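You operate a simulated robot arm through the tools that you are given. There is no shell and no other tool. Be economical: measure what you need, move in short steps, check, and stop when the job is done.

You run a simulated two-armed robot. Do the job below in one go: nothing can be reset, and whatever is moved stays where it is left.

JOB
Put one of the mandrels from the top of the grey wall shelf on the brown wooden pad. Then take the white tub and leave it on the shelf under the valve bench. Then pull the inch drawer open. Do these in the order given.

It is judged by the outcome, as a careful person would: the job done as asked, and still so three seconds after it is handed in. It fails if anything else is knocked over, pushed out of place, dropped, spilled or broken.

ROBOT AND FRAMES
Two 7-joint arms with two-finger parallel grippers on one trunk, on a base that drives. Base frame: it is fixed to the floor where the robot stands at the start and does not move with it; the origin is under the middle of the robot, x ahead of it, y to its left, z up. Lengths are in mm, angles in rad, forces in N, time in s.
The left shoulder is at the start at [70, 163, 1320], the right one opposite. With the tool pointing down near the work surface each hand reaches from about 360 to 880 mm from the robot's upright axis, wherever it stands, measured 20 degrees to its own side. Places, roughly: inch drawer [-7800, -6500, 800]; shelf under the valve bench [-1200, -1900, 400]; white tub [-750, 1000, 1000]; wooden pad [-1250, 1000, 1000]. Payload 3.43 kg a hand.
The TCP of each hand is the grasp point between the finger pads, 34 mm short of the fingertips. In the tool frame z runs along the fingers and y along their closing line. The gripper opens to 128 mm. The fingers are 24 mm wide and 12 mm thick; the gripper's body (48 by 130 mm) begins 96 mm behind the TCP.
Orientation is that of the tool frame in the base frame, as a unit quaternion [x, y, z, w]. With the fingers straight down and closing along the base's y, the tool's x points along the base's -x, its y along +y and its z along -z.

CONTROLS
- The arms move only by the tool send_rows. It takes "left_increments", "right_increments" or both (then of equal length, played together; a hand with none holds still); each is a list of rows, each a list of 7 numbers: the finger opening in mm, from 0 to 128, then the shift along the base's x, y, z in units of 500 mm (1.0 is 500 mm), then the turn, a rotation vector about the base's x, y, z in units of 180 degrees (1.0 is 180 degrees). In form: [[gripper, dx, dy, dz, wx, wy, wz], ...]. A call has 1 to 8 rows; each row is the pose to reach, as a shift and turn from the pose commanded when the call began. A call with a number of a shift or a turn outside -1 to 1 is refused whole. Each row takes 0.2 s and may step no farther than 50 mm and 0.15 rad from the row before; otherwise, or with a gripper value out of range, the whole call is refused. A pose out of reach is approached as far as the arm can. The call stops where the force on the tool passes 40 N (or 10 N more than at its start, if that is more) or the arm is blocked; 0.2 s more then pass. The fingers move at their own pace (about 153 mm/s each) and stop on an object; they squeeze with about 26 N. The grip force told is the motor's: it shows also when the fingers shut on nothing. Time passes only in rows, and 0.2 s behind the last, so rows that repeat a pose let the fingers close. It gives the time, the measured TCP pose, the force on the tool (base axes), the opening and the grip force at its end, in the units of the frame above (readings bear some noise), with the torque about the TCP (base axes, N m) and any sound that the robot's microphone picked up.
- Cameras (640 x 400 px; columns grow to the right, rows downward): "scene" is now at [144.3, 0.6, 1571.9]; the picture's right is [-0.01, -1.00, 0.00], its down [-0.32, 0.00, -0.95] and it looks along [0.95, -0.01, -0.32] (base axes); focal length 272 px, centre (320, 200). "left" rides on the left gripper at [76, 11, -160] in its tool frame; the picture's right is [-0.15, 0.99, 0.00], its down [-0.88, -0.13, -0.46] and it looks along [-0.45, -0.07, 0.89] (tool axes); focal length 234 px, centre (320, 200). "right" rides on the right gripper at [76, -11, -160] in its tool frame; the picture's right is [0.15, 0.99, 0.00], its down [-0.88, 0.13, -0.46] and it looks along [-0.45, 0.07, 0.89] (tool axes); focal length 234 px, centre (320, 200). There is no depth. A picture from a camera that has moved, and an enlarged one, comes with that camera's place and axes in the base frame and with its lens.
- snapshot(camera): a new picture of that camera. It takes no simulated time.
- move_column(by): slides the trunk up (or, below 0, down) by that many mm; the arms and the scene camera ride with it, the base frame stays. It gives what a move gives, with no picture.
- base_move(legs): drives the robot by 1 to 6 legs, each [ahead, left, turn to the left] in mm, mm and rad, along the robot's own axes; the way and the turn of a leg run together, so that a leg with both is an arc; at most 1500 mm and 3.142 rad a leg. The arms and the cameras ride along, it lands a little off, and it stops where it bumps. It gives what a move gives.
- aim_head(pan, tilt): turns the head with the scene camera to pan (to the left, within 1.501 rad either way) and tilt (down, from -0.506 to 1.204), counted from straight ahead of the robot. It gives what a move gives.
- zoom(camera, box): a new picture of the part [left, top, right, bottom] of that camera's present view, enlarged. It takes no simulated time.
- sign_off(): hands the job in; it is judged then, once.

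Go step by step. Nothing tells you exact positions but the pictures and the camera data: compare them with the known pose of the tool, close in by small moves and look again before you grip or let go. The budget is 165 turns and 138 pictures, counting those below and the enlarged ones. Unless the task says otherwise, let go and move clear before handing in, and close with one line.

The tools are called as name(argument=value, ...) on one line, values as JSON. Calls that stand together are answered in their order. send_rows: Moves the arms, as the interface text tells. Its arguments: {"type":"object","properties":{"left_increments":{"type":"array"},"right_increments":{"type":"array"}},"required":[]} The other tools are called the same way: move_column (by) slides the trunk up or down; base_move (legs) drives the base; aim_head (pan, tilt) turns the head that bears the scene camera; snapshot (camera) takes a picture; zoom (camera, box) takes an enlarged picture of a part of a camera's view; sign_off () hands the job in.

At the start:

```text
clock: 0.0
left_tcp_pos: [582.3, 149.6, 1465.9]
left_tcp_rot: [0.0, 1.0, 0.0, 0.0]
left_force: [0.0, -0.2, -0.6]
left_moment: [0.01, -0.01, 0.0]
left_finger_gap: 128.2
left_grip_force: 0.0
right_tcp_pos: [390.2, -203.4, 1368.3]
right_tcp_rot: [0.001, 1.0, 0.0, 0.0]
right_force: [-1.0, -0.2, -0.7]
right_moment: [0.01, 0.01, 0.0]
right_finger_gap: 128.2
right_grip_force: 0.1
trunk travel left (down, up): [-800.0, 140.0]
robot x, y, heading: [0.2, 0.8, 0.007]
head pan, tilt: [-0.009, 0.328]
```

scene: 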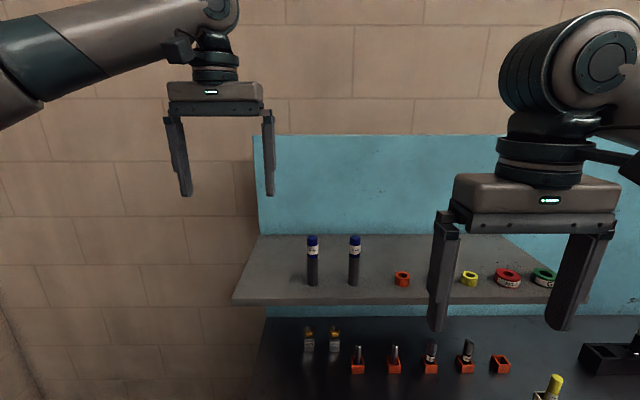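
right: 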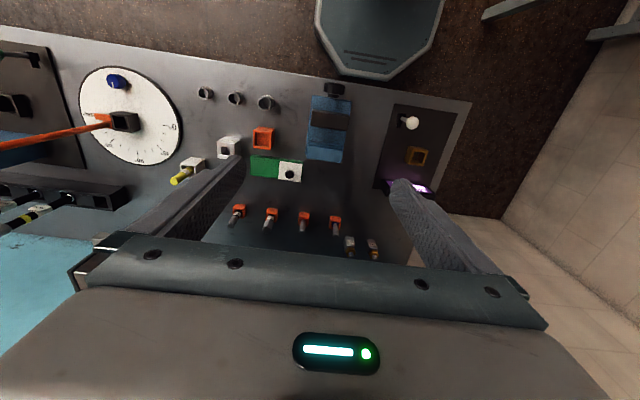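
left: 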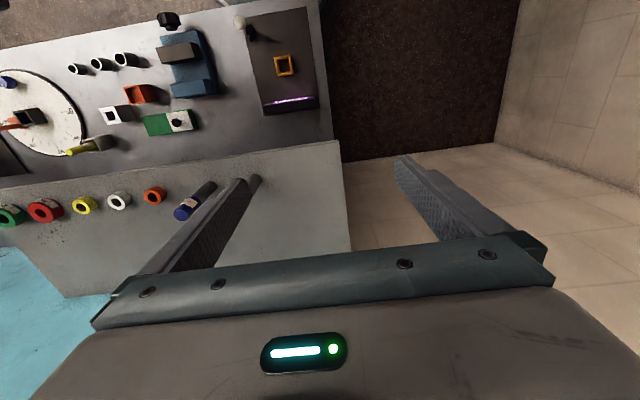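

I see a grey wall shelf ahead with two dark, blue-topped cylinders and rings on it, above a bench. I'll zoom in to identify the mandrels and look around.

zoom(camera="scene", box=[230, 220, 430, 345])

zoom(camera="scene", box=[400, 220, 640, 370])

aim_head(pan=1.5, tilt=0.35)

```text
3.20 times, centred on (330, 282) of scene
camera zoom: at [144.3, 0.6, 1571.9], right [-0.01, -1.0, 0.0], down [-0.32, 0.0, -0.95], along [0.95, -0.01, -0.32], focal length 869 px, centre (288, -64)
```

zoom: 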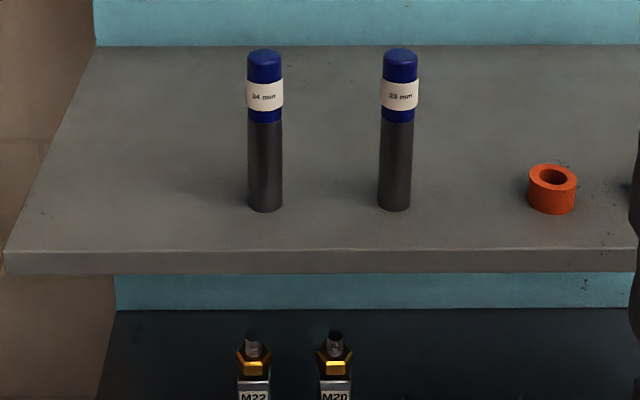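

```text
2.67 times, centred on (520, 295) of scene
camera zoom: at [144.3, 0.6, 1571.9], right [-0.01, -1.0, 0.0], down [-0.32, 0.0, -0.95], along [0.95, -0.01, -0.32], focal length 724 px, centre (-213, -53)
```

zoom: 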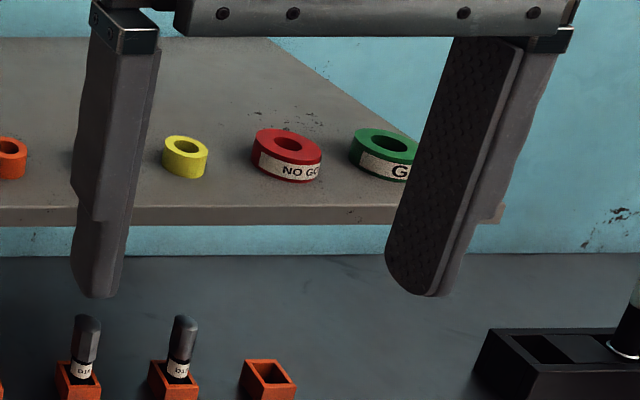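

```text
clock: 1.6
left_tcp_pos: [582.7, 150.1, 1464.6]
left_tcp_rot: [-0.001, 1.0, 0.0, 0.0]
left_force: [0.0, -0.6, -1.0]
left_moment: [-0.02, 0.02, 0.0]
left_finger_gap: 128.2
left_grip_force: 0.0
right_tcp_pos: [391.9, -204.9, 1366.1]
right_tcp_rot: [0.001, 1.0, 0.0, 0.0]
right_force: [-0.4, -0.2, 0.9]
right_moment: [0.01, 0.01, -0.02]
right_finger_gap: 127.8
right_grip_force: 0.1
trunk travel left (down, up): [-800.0, 140.0]
robot x, y, heading: [0.0, -0.6, -0.0]
head pan, tilt: [1.499, 0.351]
```

The 24 mm and 23 mm blue-handled cylinders are the mandrels. Now looking left, where the tub and pad should be.

snapshot(camera="scene")

snapshot(camera="left")

```text
132 pictures are left
camera scene: at [57.8, 94.2, 1569.8], right [1.0, -0.07, 0.0], down [-0.03, -0.34, -0.94], along [0.07, 0.94, -0.34], focal length 272 px, centre (320, 200)
```

scene: 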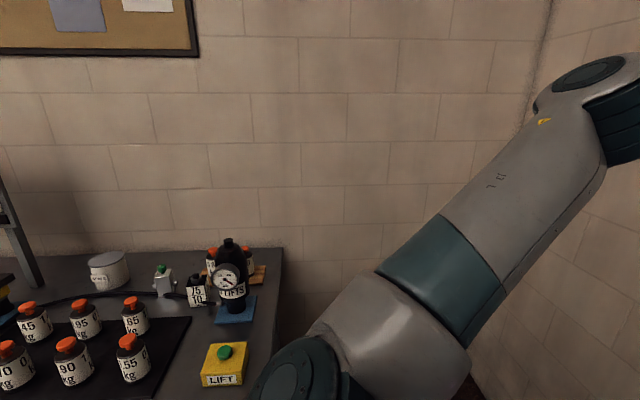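

```text
131 pictures are left
camera left: at [507.1, 160.8, 1624.4], right [0.15, 0.99, 0.0], down [0.88, -0.13, 0.46], along [0.45, -0.07, -0.89], focal length 234 px, centre (320, 200)
```

left: 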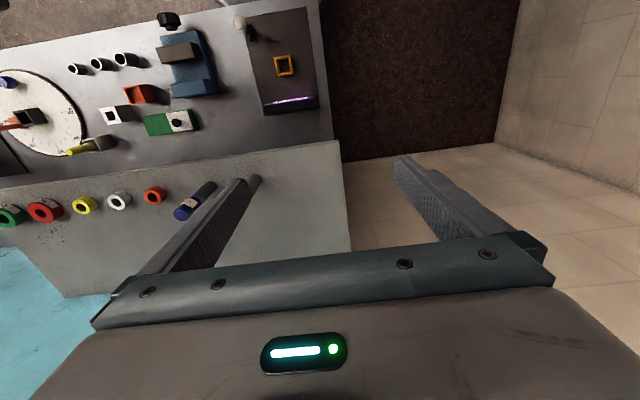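

Triangulating, the mandrels are at about (671, 11) and (671, -79) on a shelf at z≈1195, about 115 mm tall. I'll bring the left hand above the 24 mm one, narrowed, and look.

send_rows(left_increments=[[70, 0.044, -0.07, 0, 0, 0, 0], [70, 0.088, -0.14, 0, 0, 0, 0], [70, 0.132, -0.21, 0, 0, 0, 0], [70, 0.176, -0.278, 0, 0, 0, 0], [70, 0.176, -0.278, -0.08, 0, 0, 0]])

aim_head(pan=0, tilt=0.4)

snapshot(camera="left")

snapshot(camera="scene")

```text
clock: 2.8
left_tcp_pos: [674.9, 13.2, 1424.0]
left_tcp_rot: [-0.001, 1.0, -0.002, 0.0]
left_force: [0.1, 0.8, 0.2]
left_moment: [-0.08, 0.05, -0.02]
left_finger_gap: 69.9
left_grip_force: 0.0
right_tcp_pos: [393.9, -201.8, 1367.1]
right_tcp_rot: [0.001, 1.0, 0.0, 0.0]
right_force: [0.5, 0.6, -0.4]
right_moment: [-0.07, 0.06, -0.01]
right_finger_gap: 128.2
right_grip_force: 0.0
trunk travel left (down, up): [-800.0, 140.0]
robot x, y, heading: [-2.4, -0.4, -0.004]
head pan, tilt: [1.499, 0.351]
```

```text
clock: 4.4
left_tcp_pos: [670.6, 9.8, 1424.7]
left_tcp_rot: [-0.001, 1.0, 0.0, 0.001]
left_force: [-0.2, 0.4, 0.8]
left_moment: [0.02, 0.03, 0.0]
left_finger_gap: 69.9
left_grip_force: 0.2
right_tcp_pos: [391.1, -204.7, 1367.1]
right_tcp_rot: [0.001, 1.0, 0.001, 0.0]
right_force: [-0.6, -0.1, -0.1]
right_moment: [0.01, -0.02, 0.02]
right_finger_gap: 128.2
right_grip_force: 0.1
trunk travel left (down, up): [-800.0, 140.0]
robot x, y, heading: [1.6, -1.1, -0.0]
head pan, tilt: [0.0, 0.4]
```

```text
130 pictures are left
camera left: at [595.3, 21.0, 1583.9], right [0.15, 0.99, 0.0], down [0.88, -0.13, 0.46], along [0.45, -0.07, -0.89], focal length 234 px, centre (320, 200)
```

left: 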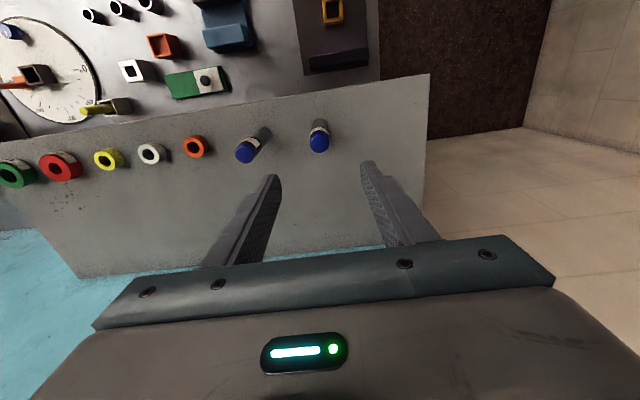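

```text
129 pictures are left
camera scene: at [143.6, 1.0, 1565.3], right [0.0, -1.0, 0.0], down [-0.39, 0.0, -0.92], along [0.92, 0.0, -0.39], focal length 272 px, centre (320, 200)
```

scene: 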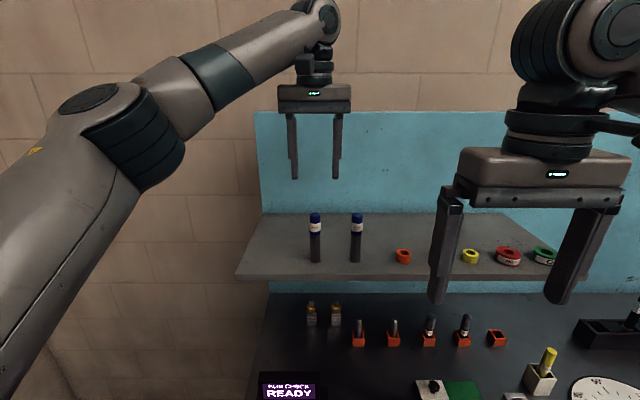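

The mandrel top triangulates to about (660, 10, 1311). I'll correct x by −11 and descend until the fingertips are just above it, then check.

send_rows(left_increments=[[70, -0.022, 0, -0.07, 0, 0, 0], [70, -0.022, 0, -0.14, 0, 0, 0], [70, -0.022, 0, -0.14, 0, 0, 0]])

snapshot(camera="left")

zoom(camera="scene", box=[230, 140, 430, 265])

```text
clock: 5.2
left_tcp_pos: [659.4, 9.5, 1354.2]
left_tcp_rot: [-0.001, 1.0, 0.0, 0.002]
left_force: [-0.3, 0.2, -0.1]
left_moment: [-0.03, -0.02, -0.02]
left_finger_gap: 69.8
left_grip_force: 0.0
right_tcp_pos: [390.4, -204.6, 1366.6]
right_tcp_rot: [0.001, 1.0, 0.001, 0.0]
right_force: [0.0, 0.0, 0.2]
right_moment: [0.02, -0.03, 0.01]
right_finger_gap: 127.9
right_grip_force: 0.1
trunk travel left (down, up): [-800.0, 140.0]
robot x, y, heading: [-2.8, 0.2, 0.002]
head pan, tilt: [0.0, 0.4]
```

```text
128 pictures are left
camera left: at [583.3, 20.2, 1514.1], right [0.15, 0.99, 0.0], down [0.88, -0.13, 0.46], along [0.45, -0.07, -0.89], focal length 234 px, centre (320, 200)
```

left: 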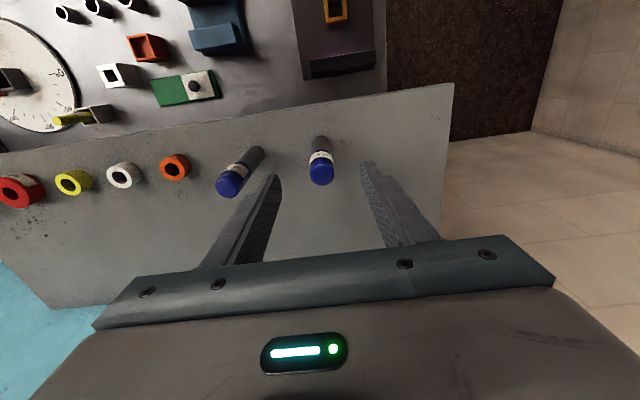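

```text
3.20 times, centred on (330, 202) of scene
camera zoom: at [142.7, 0.4, 1565.4], right [0.0, -1.0, 0.0], down [-0.39, 0.0, -0.92], along [0.92, 0.0, -0.39], focal length 869 px, centre (288, 192)
```

zoom: 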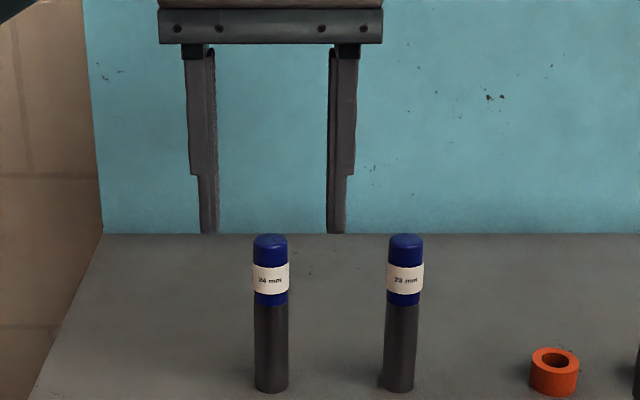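

Alignment is good. Descending and gripping the handle.

send_rows(left_increments=[[70, 0, 0, -0.05, 0, 0, 0], [70, 0, 0, -0.1, 0, 0, 0], [70, 0, 0, -0.145, 0, 0, 0], [70, 0, 0, -0.145, 0, 0, 0]])

send_rows(left_increments=[[10, 0, 0, 0, 0, 0, 0], [10, 0, 0, 0, 0, 0, 0], [10, 0, 0, 0, 0, 0, 0]])

zoom(camera="scene", box=[230, 140, 430, 265])

```text
clock: 6.2
left_tcp_pos: [659.4, 10.5, 1281.8]
left_tcp_rot: [-0.001, 1.0, -0.001, 0.0]
left_force: [0.7, -0.4, 0.2]
left_moment: [-0.01, 0.01, 0.04]
left_finger_gap: 70.1
left_grip_force: 0.1
right_tcp_pos: [391.7, -204.1, 1367.3]
right_tcp_rot: [0.001, 1.0, 0.001, 0.0]
right_force: [0.7, -0.2, 0.5]
right_moment: [0.04, 0.01, -0.01]
right_finger_gap: 128.1
right_grip_force: 0.0
trunk travel left (down, up): [-800.0, 140.0]
robot x, y, heading: [-4.6, -2.8, -0.002]
head pan, tilt: [0.0, 0.4]
```

```text
clock: 7.0
left_tcp_pos: [659.4, 11.3, 1281.1]
left_tcp_rot: [0.0, 1.0, -0.001, -0.001]
left_force: [-1.2, 0.1, 0.0]
left_moment: [0.03, 0.06, 0.02]
left_finger_gap: 23.0
left_grip_force: 26.0
right_tcp_pos: [391.7, -204.5, 1366.2]
right_tcp_rot: [0.002, 1.0, 0.001, 0.0]
right_force: [0.2, 0.0, 0.1]
right_moment: [-0.09, -0.04, 0.02]
right_finger_gap: 128.2
right_grip_force: 0.1
trunk travel left (down, up): [-800.0, 140.0]
robot x, y, heading: [-0.0, 0.6, 0.0]
head pan, tilt: [0.0, 0.4]
```

```text
3.20 times, centred on (330, 202) of scene
camera zoom: at [143.6, 1.3, 1565.2], right [0.0, -1.0, 0.0], down [-0.39, 0.0, -0.92], along [0.92, 0.0, -0.39], focal length 869 px, centre (288, 192)
```

zoom: 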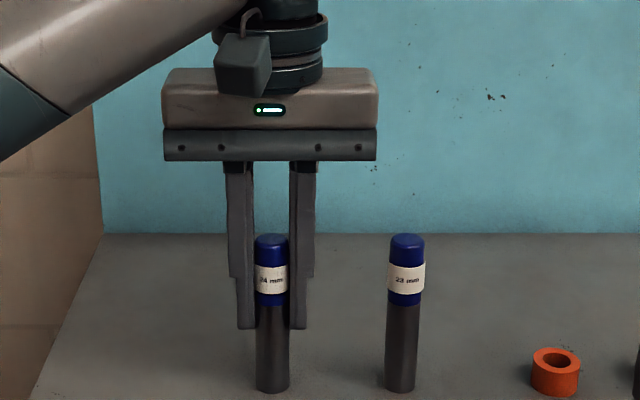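

Gripped (23 mm gap). Lifting straight up, then retracting over the robot.

send_rows(left_increments=[[10, 0, 0, 0.06, 0, 0, 0], [10, 0, 0, 0.14, 0, 0, 0], [10, 0, 0, 0.22, 0, 0, 0], [10, 0, 0, 0.3, 0, 0, 0], [10, 0, 0, 0.3, 0, 0, 0]])

send_rows(left_increments=[[10, -0.08, 0.05, 0, 0, 0, 0], [10, -0.16, 0.1, 0, 0, 0, 0], [10, -0.24, 0.15, 0, 0, 0, 0], [10, -0.3, 0.22, 0, 0, 0, 0], [10, -0.34, 0.3, 0, 0, 0, 0], [10, -0.36, 0.36, 0, 0, 0, 0], [10, -0.36, 0.36, 0, 0, 0, 0]])

snapshot(camera="scene")

snapshot(camera="left")

```text
clock: 8.2
left_tcp_pos: [660.8, 10.9, 1432.1]
left_tcp_rot: [0.0, 1.0, -0.001, 0.0]
left_force: [0.0, -0.7, -3.5]
left_moment: [0.02, -0.01, 0.03]
left_finger_gap: 22.9
left_grip_force: 25.4
right_tcp_pos: [392.4, -203.8, 1367.9]
right_tcp_rot: [0.002, 1.0, 0.0, 0.0]
right_force: [-0.3, 0.3, -0.6]
right_moment: [0.01, 0.04, 0.04]
right_finger_gap: 127.8
right_grip_force: 0.2
trunk travel left (down, up): [-800.0, 140.0]
robot x, y, heading: [-0.9, -0.2, -0.002]
head pan, tilt: [0.0, 0.4]
```

```text
clock: 9.8
left_tcp_pos: [479.9, 188.9, 1432.8]
left_tcp_rot: [0.0, 1.0, 0.0, -0.001]
left_force: [0.1, -0.7, -2.5]
left_moment: [0.05, 0.01, 0.01]
left_finger_gap: 23.2
left_grip_force: 25.8
right_tcp_pos: [392.4, -205.4, 1366.5]
right_tcp_rot: [0.001, 1.0, 0.0, 0.0]
right_force: [0.0, -0.4, -0.9]
right_moment: [0.03, 0.02, -0.01]
right_finger_gap: 128.1
right_grip_force: 0.1
trunk travel left (down, up): [-800.0, 140.0]
robot x, y, heading: [0.4, 0.4, -0.001]
head pan, tilt: [0.0, 0.4]
```

```text
125 pictures are left
camera scene: at [144.3, 0.4, 1565.2], right [0.0, -1.0, 0.0], down [-0.39, 0.0, -0.92], along [0.92, 0.0, -0.39], focal length 272 px, centre (320, 200)
```

scene: 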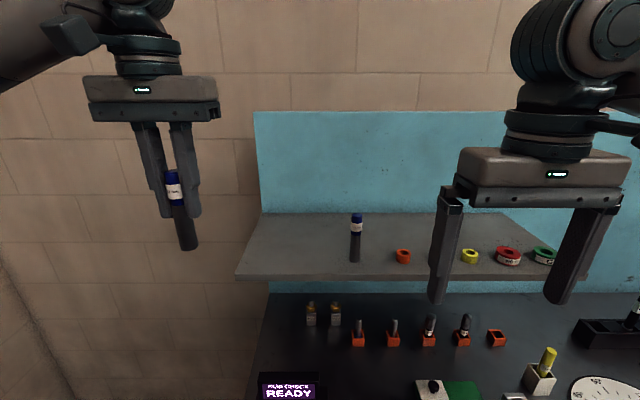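

```text
124 pictures are left
camera left: at [405.1, 200.1, 1592.3], right [0.15, 0.99, 0.0], down [0.88, -0.13, 0.46], along [0.45, -0.07, -0.89], focal length 234 px, centre (320, 200)
```

left: 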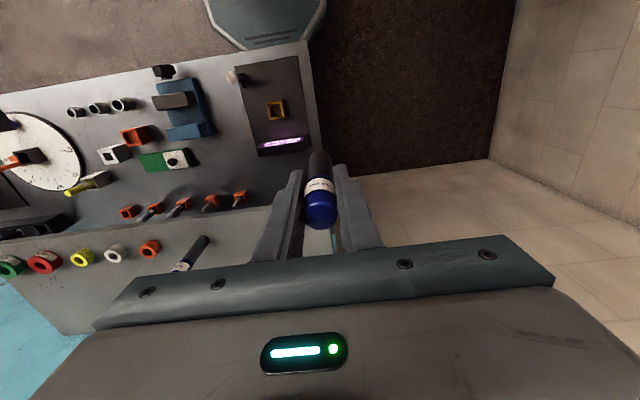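

The mandrel is held upright. Turning the robot 90° left to face the other bench and look.

base_move(legs=[[0, 0, 1.5708]])

aim_head(pan=0.6, tilt=0.5)

snapshot(camera="scene")

snapshot(camera="left")

```text
clock: 14.0
left_tcp_pos: [-186.0, 482.7, 1432.2]
left_tcp_rot: [-0.705, 0.709, 0.0, -0.001]
left_force: [-0.5, 0.3, -3.1]
left_moment: [0.0, 0.0, 0.04]
left_finger_gap: 23.0
left_grip_force: 25.8
right_tcp_pos: [207.0, 391.3, 1366.8]
right_tcp_rot: [-0.704, 0.71, 0.001, -0.001]
right_force: [0.2, -0.2, -0.3]
right_moment: [-0.03, -0.01, -0.03]
right_finger_gap: 128.0
right_grip_force: 0.2
trunk travel left (down, up): [-800.0, 140.0]
robot x, y, heading: [0.7, 0.9, 1.563]
head pan, tilt: [0.0, 0.4]
```

```text
clock: 15.0
left_tcp_pos: [-187.6, 482.0, 1433.3]
left_tcp_rot: [-0.705, 0.709, 0.0, 0.001]
left_force: [-0.5, 0.5, -2.7]
left_moment: [0.01, 0.0, 0.02]
left_finger_gap: 22.8
left_grip_force: 26.0
right_tcp_pos: [208.1, 389.8, 1367.1]
right_tcp_rot: [-0.704, 0.711, 0.0, -0.001]
right_force: [-0.4, 0.1, -0.3]
right_moment: [0.0, -0.02, 0.02]
right_finger_gap: 128.2
right_grip_force: 0.1
trunk travel left (down, up): [-800.0, 140.0]
robot x, y, heading: [-1.1, -0.5, 1.565]
head pan, tilt: [0.6, 0.499]
```

```text
123 pictures are left
camera scene: at [-49.7, 127.5, 1556.1], right [0.83, 0.56, 0.0], down [0.27, -0.4, -0.88], along [-0.49, 0.73, -0.48], focal length 272 px, centre (320, 200)
```

scene: 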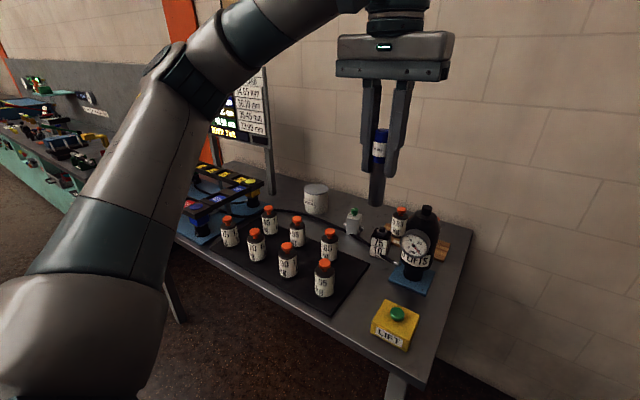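

```text
122 pictures are left
camera left: at [-198.2, 406.3, 1592.4], right [-0.99, 0.15, 0.0], down [0.14, 0.88, 0.46], along [0.07, 0.45, -0.89], focal length 234 px, centre (320, 200)
```

left: 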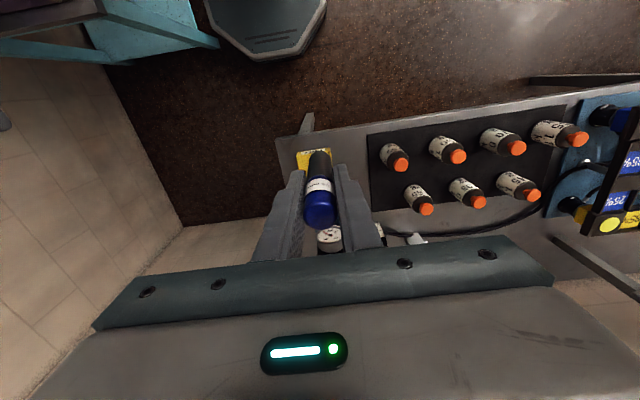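

The bench spans leftward; pad should be farther left. Looking further.

aim_head(pan=1.0, tilt=0.3)

snapshot(camera="scene")

aim_head(pan=1.5, tilt=0.3)

snapshot(camera="scene")

```text
clock: 15.9
left_tcp_pos: [-186.8, 481.4, 1433.3]
left_tcp_rot: [-0.705, 0.709, 0.001, 0.0]
left_force: [0.1, -0.1, -2.6]
left_moment: [0.01, 0.0, 0.01]
left_finger_gap: 23.4
left_grip_force: 25.4
right_tcp_pos: [206.9, 389.2, 1367.5]
right_tcp_rot: [-0.705, 0.71, 0.0, -0.001]
right_force: [-0.3, -0.4, -0.8]
right_moment: [-0.01, -0.03, -0.01]
right_finger_gap: 128.2
right_grip_force: 0.0
trunk travel left (down, up): [-800.0, 140.0]
robot x, y, heading: [-1.0, 0.2, 1.563]
head pan, tilt: [1.0, 0.3]
```

```text
121 pictures are left
camera scene: at [-77.2, 103.1, 1574.4], right [0.55, 0.84, 0.0], down [0.25, -0.16, -0.96], along [-0.8, 0.52, -0.3], focal length 272 px, centre (320, 200)
```

scene: 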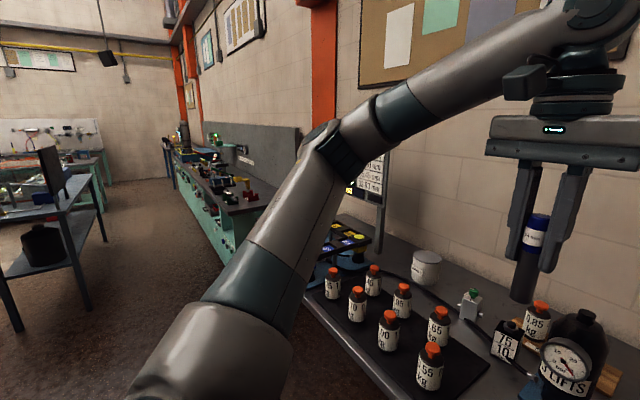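

```text
clock: 16.8
left_tcp_pos: [-186.8, 482.2, 1433.1]
left_tcp_rot: [-0.705, 0.709, 0.0, 0.001]
left_force: [-0.3, 0.1, -2.5]
left_moment: [0.04, -0.05, 0.02]
left_finger_gap: 23.1
left_grip_force: 26.0
right_tcp_pos: [205.8, 389.0, 1367.9]
right_tcp_rot: [-0.703, 0.711, 0.0, 0.0]
right_force: [-0.1, -0.5, -0.7]
right_moment: [0.01, -0.02, 0.01]
right_finger_gap: 127.7
right_grip_force: 0.1
trunk travel left (down, up): [-800.0, 140.0]
robot x, y, heading: [-1.1, 0.1, 1.563]
head pan, tilt: [1.499, 0.3]
```

```text
120 pictures are left
camera scene: at [-92.1, 59.5, 1574.5], right [0.08, 1.0, 0.0], down [0.29, -0.02, -0.96], along [-0.95, 0.08, -0.3], focal length 272 px, centre (320, 200)
```

scene: 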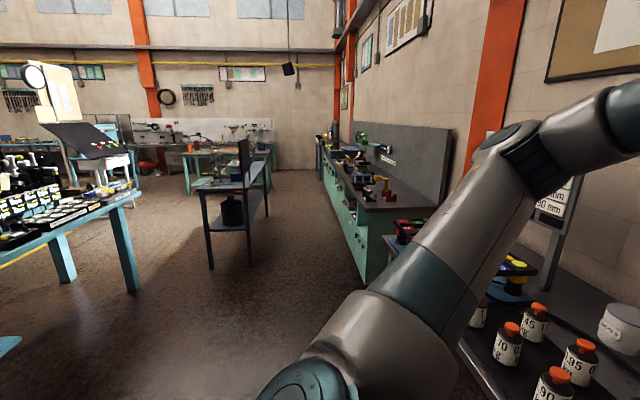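

The way to the left is clear. I'll strafe left 1000 mm and look at the bench's far end.

base_move(legs=[[0, 1000, 0]])

aim_head(pan=0.1, tilt=0.5)

snapshot(camera="scene")

snapshot(camera="left")

```text
clock: 22.0
left_tcp_pos: [-1193.2, 485.1, 1433.2]
left_tcp_rot: [-0.706, 0.708, 0.0, 0.0]
left_force: [-0.4, 0.2, -2.7]
left_moment: [0.01, 0.0, -0.01]
left_finger_gap: 23.3
left_grip_force: 25.7
right_tcp_pos: [-800.4, 395.1, 1366.4]
right_tcp_rot: [-0.706, 0.708, 0.001, -0.001]
right_force: [-1.0, 0.9, 0.5]
right_moment: [-0.03, 0.03, -0.01]
right_finger_gap: 127.7
right_grip_force: 0.0
trunk travel left (down, up): [-800.0, 140.0]
robot x, y, heading: [-1006.6, 5.2, 1.567]
head pan, tilt: [1.499, 0.3]
```

```text
clock: 23.6
left_tcp_pos: [-1195.0, 485.1, 1433.5]
left_tcp_rot: [0.707, -0.707, 0.0, 0.001]
left_force: [0.1, -0.1, -2.4]
left_moment: [0.01, -0.05, 0.03]
left_finger_gap: 23.3
left_grip_force: 25.8
right_tcp_pos: [-801.0, 395.6, 1367.7]
right_tcp_rot: [-0.706, 0.708, 0.0, 0.0]
right_force: [0.1, -0.1, -0.1]
right_moment: [0.01, 0.0, 0.02]
right_finger_gap: 128.1
right_grip_force: 0.1
trunk travel left (down, up): [-800.0, 140.0]
robot x, y, heading: [-1009.8, 5.0, 1.567]
head pan, tilt: [0.099, 0.499]
```

```text
119 pictures are left
camera scene: at [-1013.1, 146.4, 1556.1], right [1.0, 0.1, 0.0], down [0.05, -0.48, -0.88], along [-0.09, 0.87, -0.48], focal length 272 px, centre (320, 200)
```

scene: 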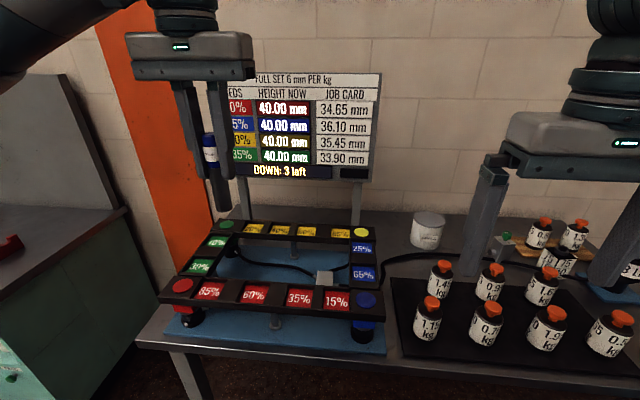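

```text
118 pictures are left
camera left: at [-1205.4, 409.0, 1592.3], right [-0.99, 0.15, 0.0], down [0.13, 0.88, 0.46], along [0.07, 0.45, -0.89], focal length 234 px, centre (320, 200)
```

left: 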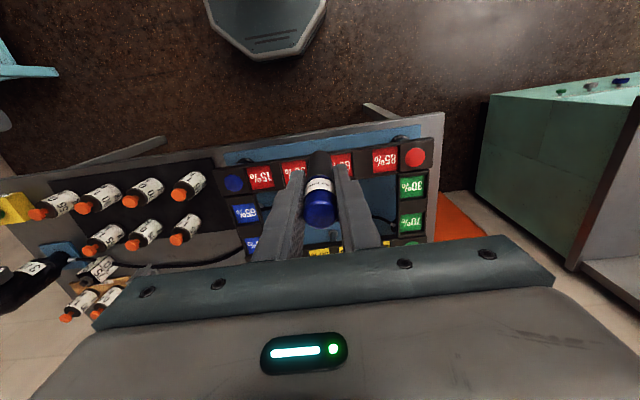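

I see the tub, and a colour-coded frame with a board; the pad isn't obvious yet. I'll zoom on the left back region and the wood near the right.

zoom(camera="scene", box=[120, 160, 400, 335])

zoom(camera="left", box=[200, 100, 480, 275])

aim_head(pan=0.9, tilt=0.45)

snapshot(camera="scene")

```text
2.29 times, centred on (260, 248) of scene
camera zoom: at [-1013.1, 146.4, 1556.1], right [1.0, 0.1, 0.0], down [0.05, -0.48, -0.88], along [-0.09, 0.87, -0.48], focal length 621 px, centre (457, 91)
```

zoom: 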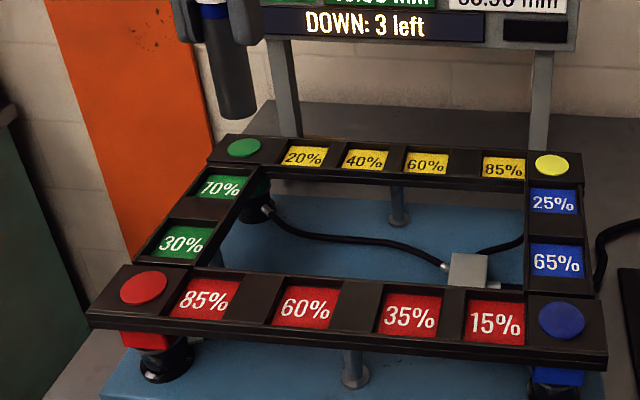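

```text
2.29 times, centred on (340, 188) of left
camera zoom: at [-1205.4, 409.0, 1592.3], right [-0.99, 0.15, 0.0], down [0.13, 0.88, 0.46], along [0.07, 0.45, -0.89], focal length 535 px, centre (274, 229)
```

zoom: 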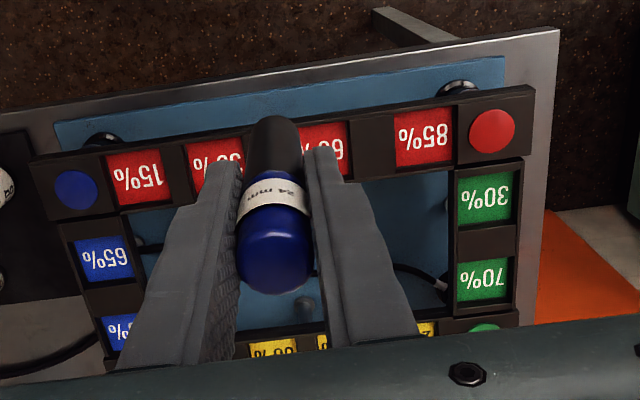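

```text
clock: 24.7
left_tcp_pos: [-1194.0, 484.3, 1432.4]
left_tcp_rot: [0.707, -0.707, 0.0, 0.0]
left_force: [-0.1, 0.6, -3.3]
left_moment: [0.03, -0.05, 0.0]
left_finger_gap: 23.4
left_grip_force: 26.0
right_tcp_pos: [-800.6, 395.3, 1367.6]
right_tcp_rot: [-0.706, 0.708, 0.0, 0.0]
right_force: [-0.3, 0.9, 0.0]
right_moment: [0.01, -0.02, 0.04]
right_finger_gap: 127.9
right_grip_force: 0.0
trunk travel left (down, up): [-800.0, 140.0]
robot x, y, heading: [-1004.9, 1.8, 1.568]
head pan, tilt: [0.901, 0.45]
```

```text
115 pictures are left
camera scene: at [-1076.0, 113.1, 1560.5], right [0.62, 0.78, 0.0], down [0.34, -0.27, -0.9], along [-0.7, 0.56, -0.44], focal length 272 px, centre (320, 200)
```

scene: 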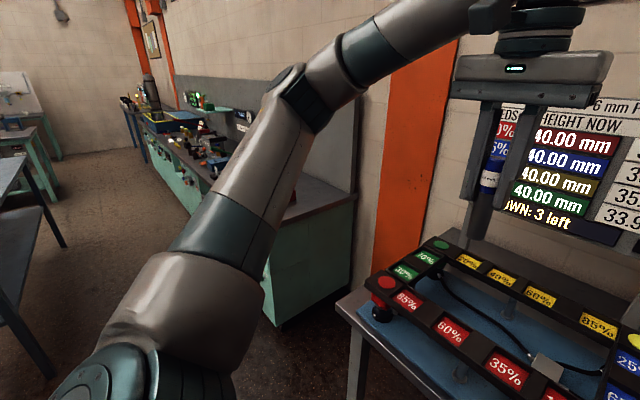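

No brown pad here apart from wood at the bench's right end. Let me look that way more closely.

aim_head(pan=-0.5, tilt=0.35)

snapshot(camera="scene")

snapshot(camera="right")

```text
clock: 26.2
left_tcp_pos: [-1194.1, 484.3, 1433.0]
left_tcp_rot: [-0.707, 0.707, 0.0, -0.001]
left_force: [1.2, -0.7, -2.6]
left_moment: [0.03, -0.01, 0.0]
left_finger_gap: 23.2
left_grip_force: 25.7
right_tcp_pos: [-799.4, 395.6, 1367.4]
right_tcp_rot: [-0.706, 0.708, 0.0, 0.001]
right_force: [0.2, 0.0, 0.5]
right_moment: [0.0, 0.02, 0.0]
right_finger_gap: 128.2
right_grip_force: 0.0
trunk travel left (down, up): [-800.0, 140.0]
robot x, y, heading: [-1003.4, 3.5, 1.569]
head pan, tilt: [-0.499, 0.351]
```

```text
114 pictures are left
camera scene: at [-959.5, 137.6, 1569.7], right [0.88, -0.48, 0.0], down [-0.16, -0.3, -0.94], along [0.45, 0.82, -0.34], focal length 272 px, centre (320, 200)
```

scene: 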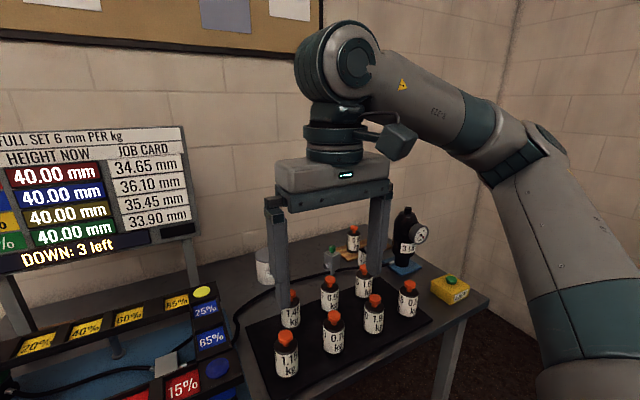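

```text
113 pictures are left
camera right: at [-789.3, 320.1, 1526.3], right [-0.99, -0.14, 0.0], down [-0.13, 0.88, 0.46], along [-0.07, 0.45, -0.89], focal length 234 px, centre (320, 200)
```

right: 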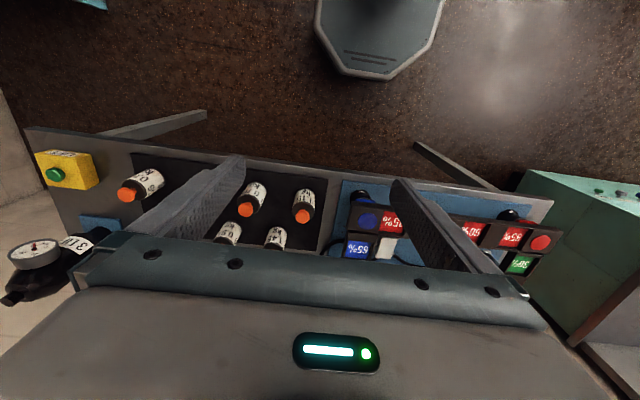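

Zooming on the wood behind the weights.

zoom(camera="scene", box=[230, 200, 490, 362])

zoom(camera="scene", box=[0, 230, 260, 392])

```text
2.46 times, centred on (360, 281) of scene
camera zoom: at [-959.5, 137.6, 1569.7], right [0.88, -0.48, 0.0], down [-0.16, -0.3, -0.94], along [0.45, 0.82, -0.34], focal length 668 px, centre (222, 1)
```

zoom: 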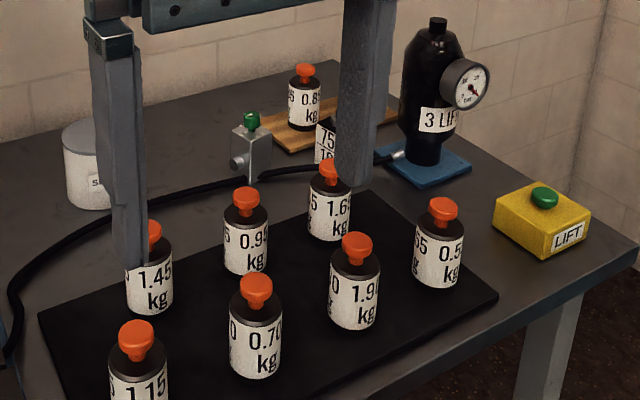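

```text
2.46 times, centred on (130, 311) of scene
camera zoom: at [-959.5, 137.6, 1569.7], right [0.88, -0.48, 0.0], down [-0.16, -0.3, -0.94], along [0.45, 0.82, -0.34], focal length 668 px, centre (788, -73)
```

zoom: 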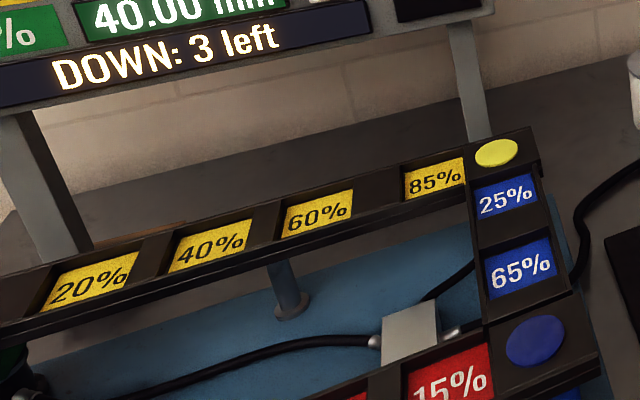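

The area right behind the yellow strip (y≈960–1070) is hidden from the head. I'll raise the trunk and push the left hand's camera forward to look down there.

move_column(by=140)

send_rows(left_increments=[[10, -0.06, 0.06, 0, 0, 0, 0], [10, -0.12, 0.12, 0, 0, 0, 0], [10, -0.18, 0.18, 0, 0, 0, 0], [10, -0.22, 0.25, 0, 0, 0, 0], [10, -0.22, 0.34, 0, 0, 0, 0], [10, -0.22, 0.42, 0, 0, 0, 0]])

aim_head(pan=0.25, tilt=0.65)

snapshot(camera="left")

snapshot(camera="scene")

```text
clock: 27.9
left_tcp_pos: [-1193.8, 485.1, 1573.6]
left_tcp_rot: [0.707, -0.707, 0.0, 0.0]
left_force: [-0.4, 0.2, -3.0]
left_moment: [0.01, 0.04, 0.03]
left_finger_gap: 23.1
left_grip_force: 25.6
right_tcp_pos: [-800.6, 394.4, 1507.4]
right_tcp_rot: [-0.707, 0.708, 0.0, 0.0]
right_force: [-0.3, -0.6, 0.7]
right_moment: [0.01, -0.01, 0.01]
right_finger_gap: 127.9
right_grip_force: 0.1
trunk travel left (down, up): [-940.0, 0.0]
robot x, y, heading: [-1003.5, -0.3, 1.572]
head pan, tilt: [-0.499, 0.351]
```

```text
clock: 29.3
left_tcp_pos: [-1303.1, 697.4, 1572.1]
left_tcp_rot: [0.707, -0.707, 0.001, 0.001]
left_force: [0.4, 0.6, -2.8]
left_moment: [-0.02, 0.0, 0.0]
left_finger_gap: 23.2
left_grip_force: 26.5
right_tcp_pos: [-798.4, 398.6, 1506.7]
right_tcp_rot: [-0.706, 0.708, 0.0, -0.001]
right_force: [-0.1, 0.8, 0.7]
right_moment: [-0.02, 0.03, 0.01]
right_finger_gap: 127.9
right_grip_force: 0.0
trunk travel left (down, up): [-940.0, 0.0]
robot x, y, heading: [-1003.8, 1.3, 1.574]
head pan, tilt: [-0.499, 0.351]
```

```text
clock: 30.4
left_tcp_pos: [-1304.8, 694.5, 1572.5]
left_tcp_rot: [-0.707, 0.707, 0.0, 0.001]
left_force: [0.6, 0.2, -3.1]
left_moment: [-0.02, 0.02, 0.0]
left_finger_gap: 23.1
left_grip_force: 26.3
right_tcp_pos: [-800.8, 395.6, 1507.7]
right_tcp_rot: [-0.706, 0.708, 0.0, 0.0]
right_force: [-0.1, -0.6, -0.1]
right_moment: [0.02, -0.01, 0.01]
right_finger_gap: 127.9
right_grip_force: 0.1
trunk travel left (down, up): [-940.0, 0.0]
robot x, y, heading: [-1005.7, 3.5, 1.569]
head pan, tilt: [0.25, 0.649]
```

```text
110 pictures are left
camera left: at [-1317.0, 618.9, 1732.4], right [-0.99, 0.15, 0.0], down [0.13, 0.88, 0.46], along [0.07, 0.45, -0.89], focal length 234 px, centre (320, 200)
```

left: 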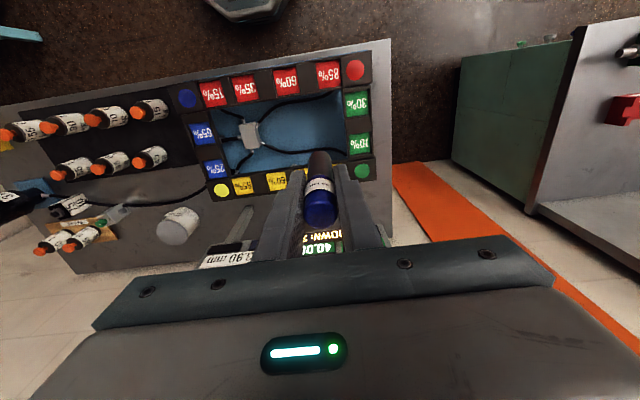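

```text
109 pictures are left
camera scene: at [-1025.9, 139.9, 1682.7], right [0.97, 0.25, 0.0], down [0.15, -0.59, -0.8], along [-0.2, 0.77, -0.6], focal length 272 px, centre (320, 200)
```

scene: 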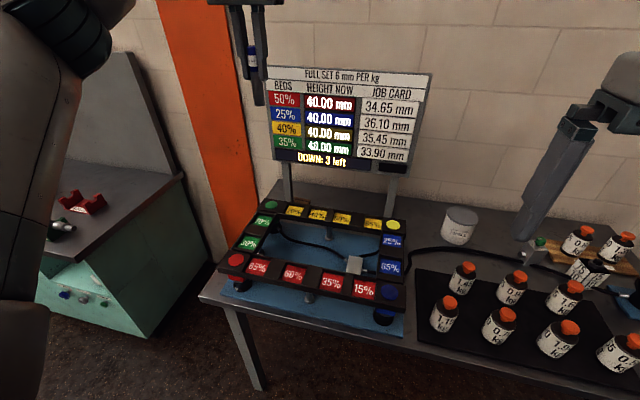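

Nothing brown behind the strip either. I'll pull the hand back and inspect the green bench to the left for a pad.

send_rows(left_increments=[[10, 0.06, -0.08, 0, 0, 0, 0], [10, 0.12, -0.16, 0, 0, 0, 0], [10, 0.18, -0.24, 0, 0, 0, 0], [10, 0.22, -0.32, 0, 0, 0, 0], [10, 0.22, -0.42, 0, 0, 0, 0], [10, 0.22, -0.42, 0, 0, 0, 0]])

base_move(legs=[[-200, 700, 0]])

aim_head(pan=0.0, tilt=0.4)

snapshot(camera="scene")

aim_head(pan=0.9, tilt=0.3)

snapshot(camera="scene")

```text
clock: 31.8
left_tcp_pos: [-1193.3, 485.8, 1571.0]
left_tcp_rot: [-0.707, 0.707, 0.0, 0.0]
left_force: [-0.5, 0.5, -3.0]
left_moment: [-0.02, -0.02, 0.0]
left_finger_gap: 23.4
left_grip_force: 25.9
right_tcp_pos: [-801.3, 394.9, 1507.8]
right_tcp_rot: [-0.706, 0.708, 0.001, 0.0]
right_force: [0.0, -0.4, 0.5]
right_moment: [-0.05, 0.01, -0.01]
right_finger_gap: 128.0
right_grip_force: 0.3
trunk travel left (down, up): [-940.0, 0.0]
robot x, y, heading: [-1006.7, 3.4, 1.57]
head pan, tilt: [0.25, 0.649]
```

```text
clock: 35.8
left_tcp_pos: [-1898.1, 280.5, 1572.2]
left_tcp_rot: [0.71, -0.704, -0.001, 0.0]
left_force: [0.3, 0.6, -2.4]
left_moment: [-0.01, 0.06, 0.0]
left_finger_gap: 23.0
left_grip_force: 25.6
right_tcp_pos: [-1504.2, 195.8, 1506.5]
right_tcp_rot: [0.71, -0.705, 0.0, 0.0]
right_force: [0.1, 0.2, 0.3]
right_moment: [-0.02, 0.01, -0.01]
right_finger_gap: 128.0
right_grip_force: 0.1
trunk travel left (down, up): [-940.0, 0.0]
robot x, y, heading: [-1703.8, -199.7, 1.583]
head pan, tilt: [0.25, 0.649]
```

```text
clock: 36.5
left_tcp_pos: [-1898.5, 281.0, 1572.8]
left_tcp_rot: [0.711, -0.703, 0.0, 0.0]
left_force: [0.4, 0.9, -3.1]
left_moment: [0.02, -0.02, -0.03]
left_finger_gap: 23.4
left_grip_force: 26.5
right_tcp_pos: [-1504.5, 194.2, 1506.3]
right_tcp_rot: [0.71, -0.704, -0.002, 0.001]
right_force: [1.1, -0.2, 0.1]
right_moment: [-0.02, 0.03, 0.0]
right_finger_gap: 127.7
right_grip_force: 0.2
trunk travel left (down, up): [-940.0, 0.0]
robot x, y, heading: [-1708.4, -198.0, 1.58]
head pan, tilt: [0.0, 0.4]
```

```text
108 pictures are left
camera scene: at [-1706.8, -54.5, 1705.1], right [1.0, 0.01, 0.0], down [0.0, -0.39, -0.92], along [-0.01, 0.92, -0.39], focal length 272 px, centre (320, 200)
```

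scene: 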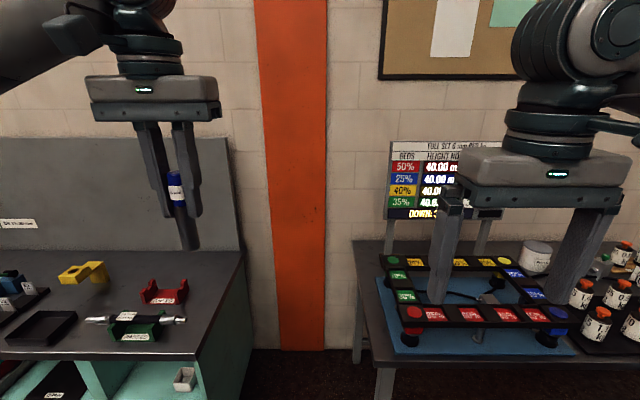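

```text
clock: 37.7
left_tcp_pos: [-1898.1, 280.7, 1572.7]
left_tcp_rot: [0.71, -0.704, 0.001, 0.0]
left_force: [0.2, -0.2, -2.6]
left_moment: [-0.03, -0.01, -0.01]
left_finger_gap: 23.0
left_grip_force: 26.1
right_tcp_pos: [-1505.3, 194.2, 1507.2]
right_tcp_rot: [0.71, -0.705, -0.001, 0.001]
right_force: [-0.5, -0.4, 0.0]
right_moment: [-0.02, -0.02, 0.0]
right_finger_gap: 127.9
right_grip_force: 0.0
trunk travel left (down, up): [-940.0, 0.0]
robot x, y, heading: [-1703.8, -196.3, 1.58]
head pan, tilt: [0.901, 0.3]
```

```text
107 pictures are left
camera scene: at [-1779.4, -89.5, 1714.5], right [0.62, 0.79, 0.0], down [0.23, -0.18, -0.96], along [-0.75, 0.59, -0.3], focal length 272 px, centre (320, 200)
```

scene: 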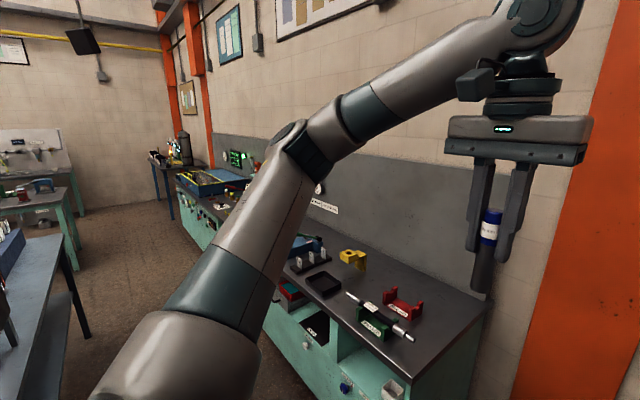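

No pad on the green bench either; the only brown wood on a bench is the board behind the weights (x≈-250). I'll drive back and inspect it.

base_move(legs=[[0, -1400, -0.01], [200, 0, 0]])

aim_head(pan=-0.1, tilt=0.5)

snapshot(camera="scene")

snapshot(camera="left")

```text
clock: 45.9
left_tcp_pos: [-491.8, 479.3, 1574.8]
left_tcp_rot: [-0.706, 0.708, 0.001, 0.001]
left_force: [0.5, -0.9, -1.7]
left_moment: [0.04, -0.03, 0.02]
left_finger_gap: 23.1
left_grip_force: 25.8
right_tcp_pos: [-97.9, 388.2, 1509.4]
right_tcp_rot: [-0.705, 0.709, 0.001, 0.001]
right_force: [0.0, -0.3, 0.5]
right_moment: [0.07, 0.02, -0.02]
right_finger_gap: 128.0
right_grip_force: 0.1
trunk travel left (down, up): [-940.0, 0.0]
robot x, y, heading: [-308.3, 7.0, 1.569]
head pan, tilt: [0.901, 0.3]
```

```text
clock: 47.2
left_tcp_pos: [-491.5, 483.6, 1572.5]
left_tcp_rot: [-0.705, 0.709, 0.0, 0.001]
left_force: [0.3, 1.0, -1.7]
left_moment: [-0.01, 0.0, -0.04]
left_finger_gap: 23.2
left_grip_force: 26.6
right_tcp_pos: [-97.6, 394.1, 1507.2]
right_tcp_rot: [-0.706, 0.709, 0.001, 0.0]
right_force: [0.0, -0.5, -0.4]
right_moment: [0.01, -0.01, 0.01]
right_finger_gap: 127.9
right_grip_force: 0.0
trunk travel left (down, up): [-940.0, 0.0]
robot x, y, heading: [-301.7, 1.8, 1.569]
head pan, tilt: [-0.099, 0.499]
```

```text
106 pictures are left
camera scene: at [-293.9, 144.8, 1696.2], right [0.99, -0.1, 0.0], down [-0.05, -0.48, -0.88], along [0.09, 0.87, -0.48], focal length 272 px, centre (320, 200)
```

scene: 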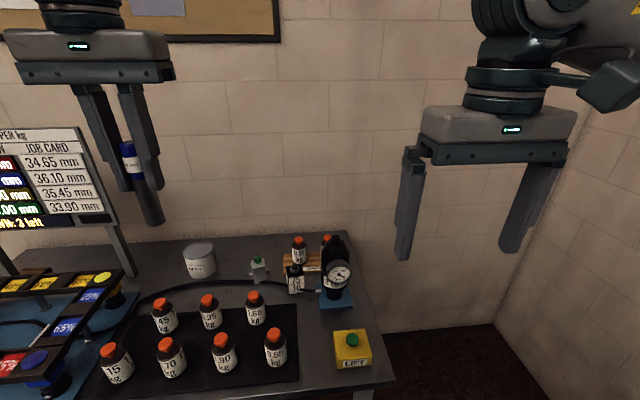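

```text
105 pictures are left
camera left: at [-502.6, 408.1, 1732.8], right [-0.99, 0.15, 0.0], down [0.13, 0.88, 0.46], along [0.07, 0.45, -0.89], focal length 234 px, centre (320, 200)
```

left: 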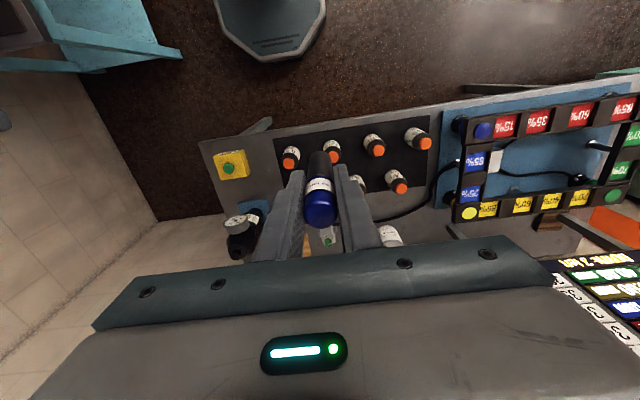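

In the left camera a brown block shows just behind the yellow strip at (548, 222). Zooming in.

zoom(camera="left", box=[440, 160, 640, 285])

zoom(camera="scene", box=[230, 210, 400, 316])

```text
3.20 times, centred on (540, 222) of left
camera zoom: at [-502.6, 408.1, 1732.8], right [-0.99, 0.15, 0.0], down [0.13, 0.88, 0.46], along [0.07, 0.45, -0.89], focal length 749 px, centre (-384, 128)
```

zoom: 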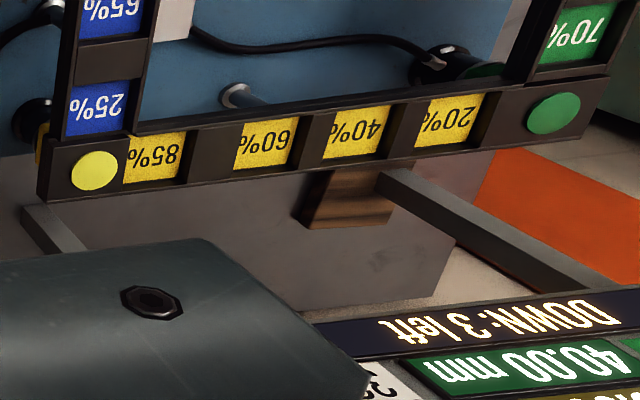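

```text
3.76 times, centred on (315, 263) of scene
camera zoom: at [-293.9, 144.8, 1696.2], right [0.99, -0.1, 0.0], down [-0.05, -0.48, -0.88], along [0.09, 0.87, -0.48], focal length 1022 px, centre (339, -37)
```

zoom: 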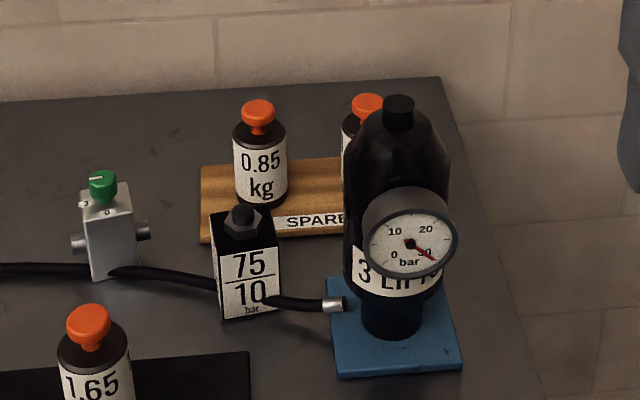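

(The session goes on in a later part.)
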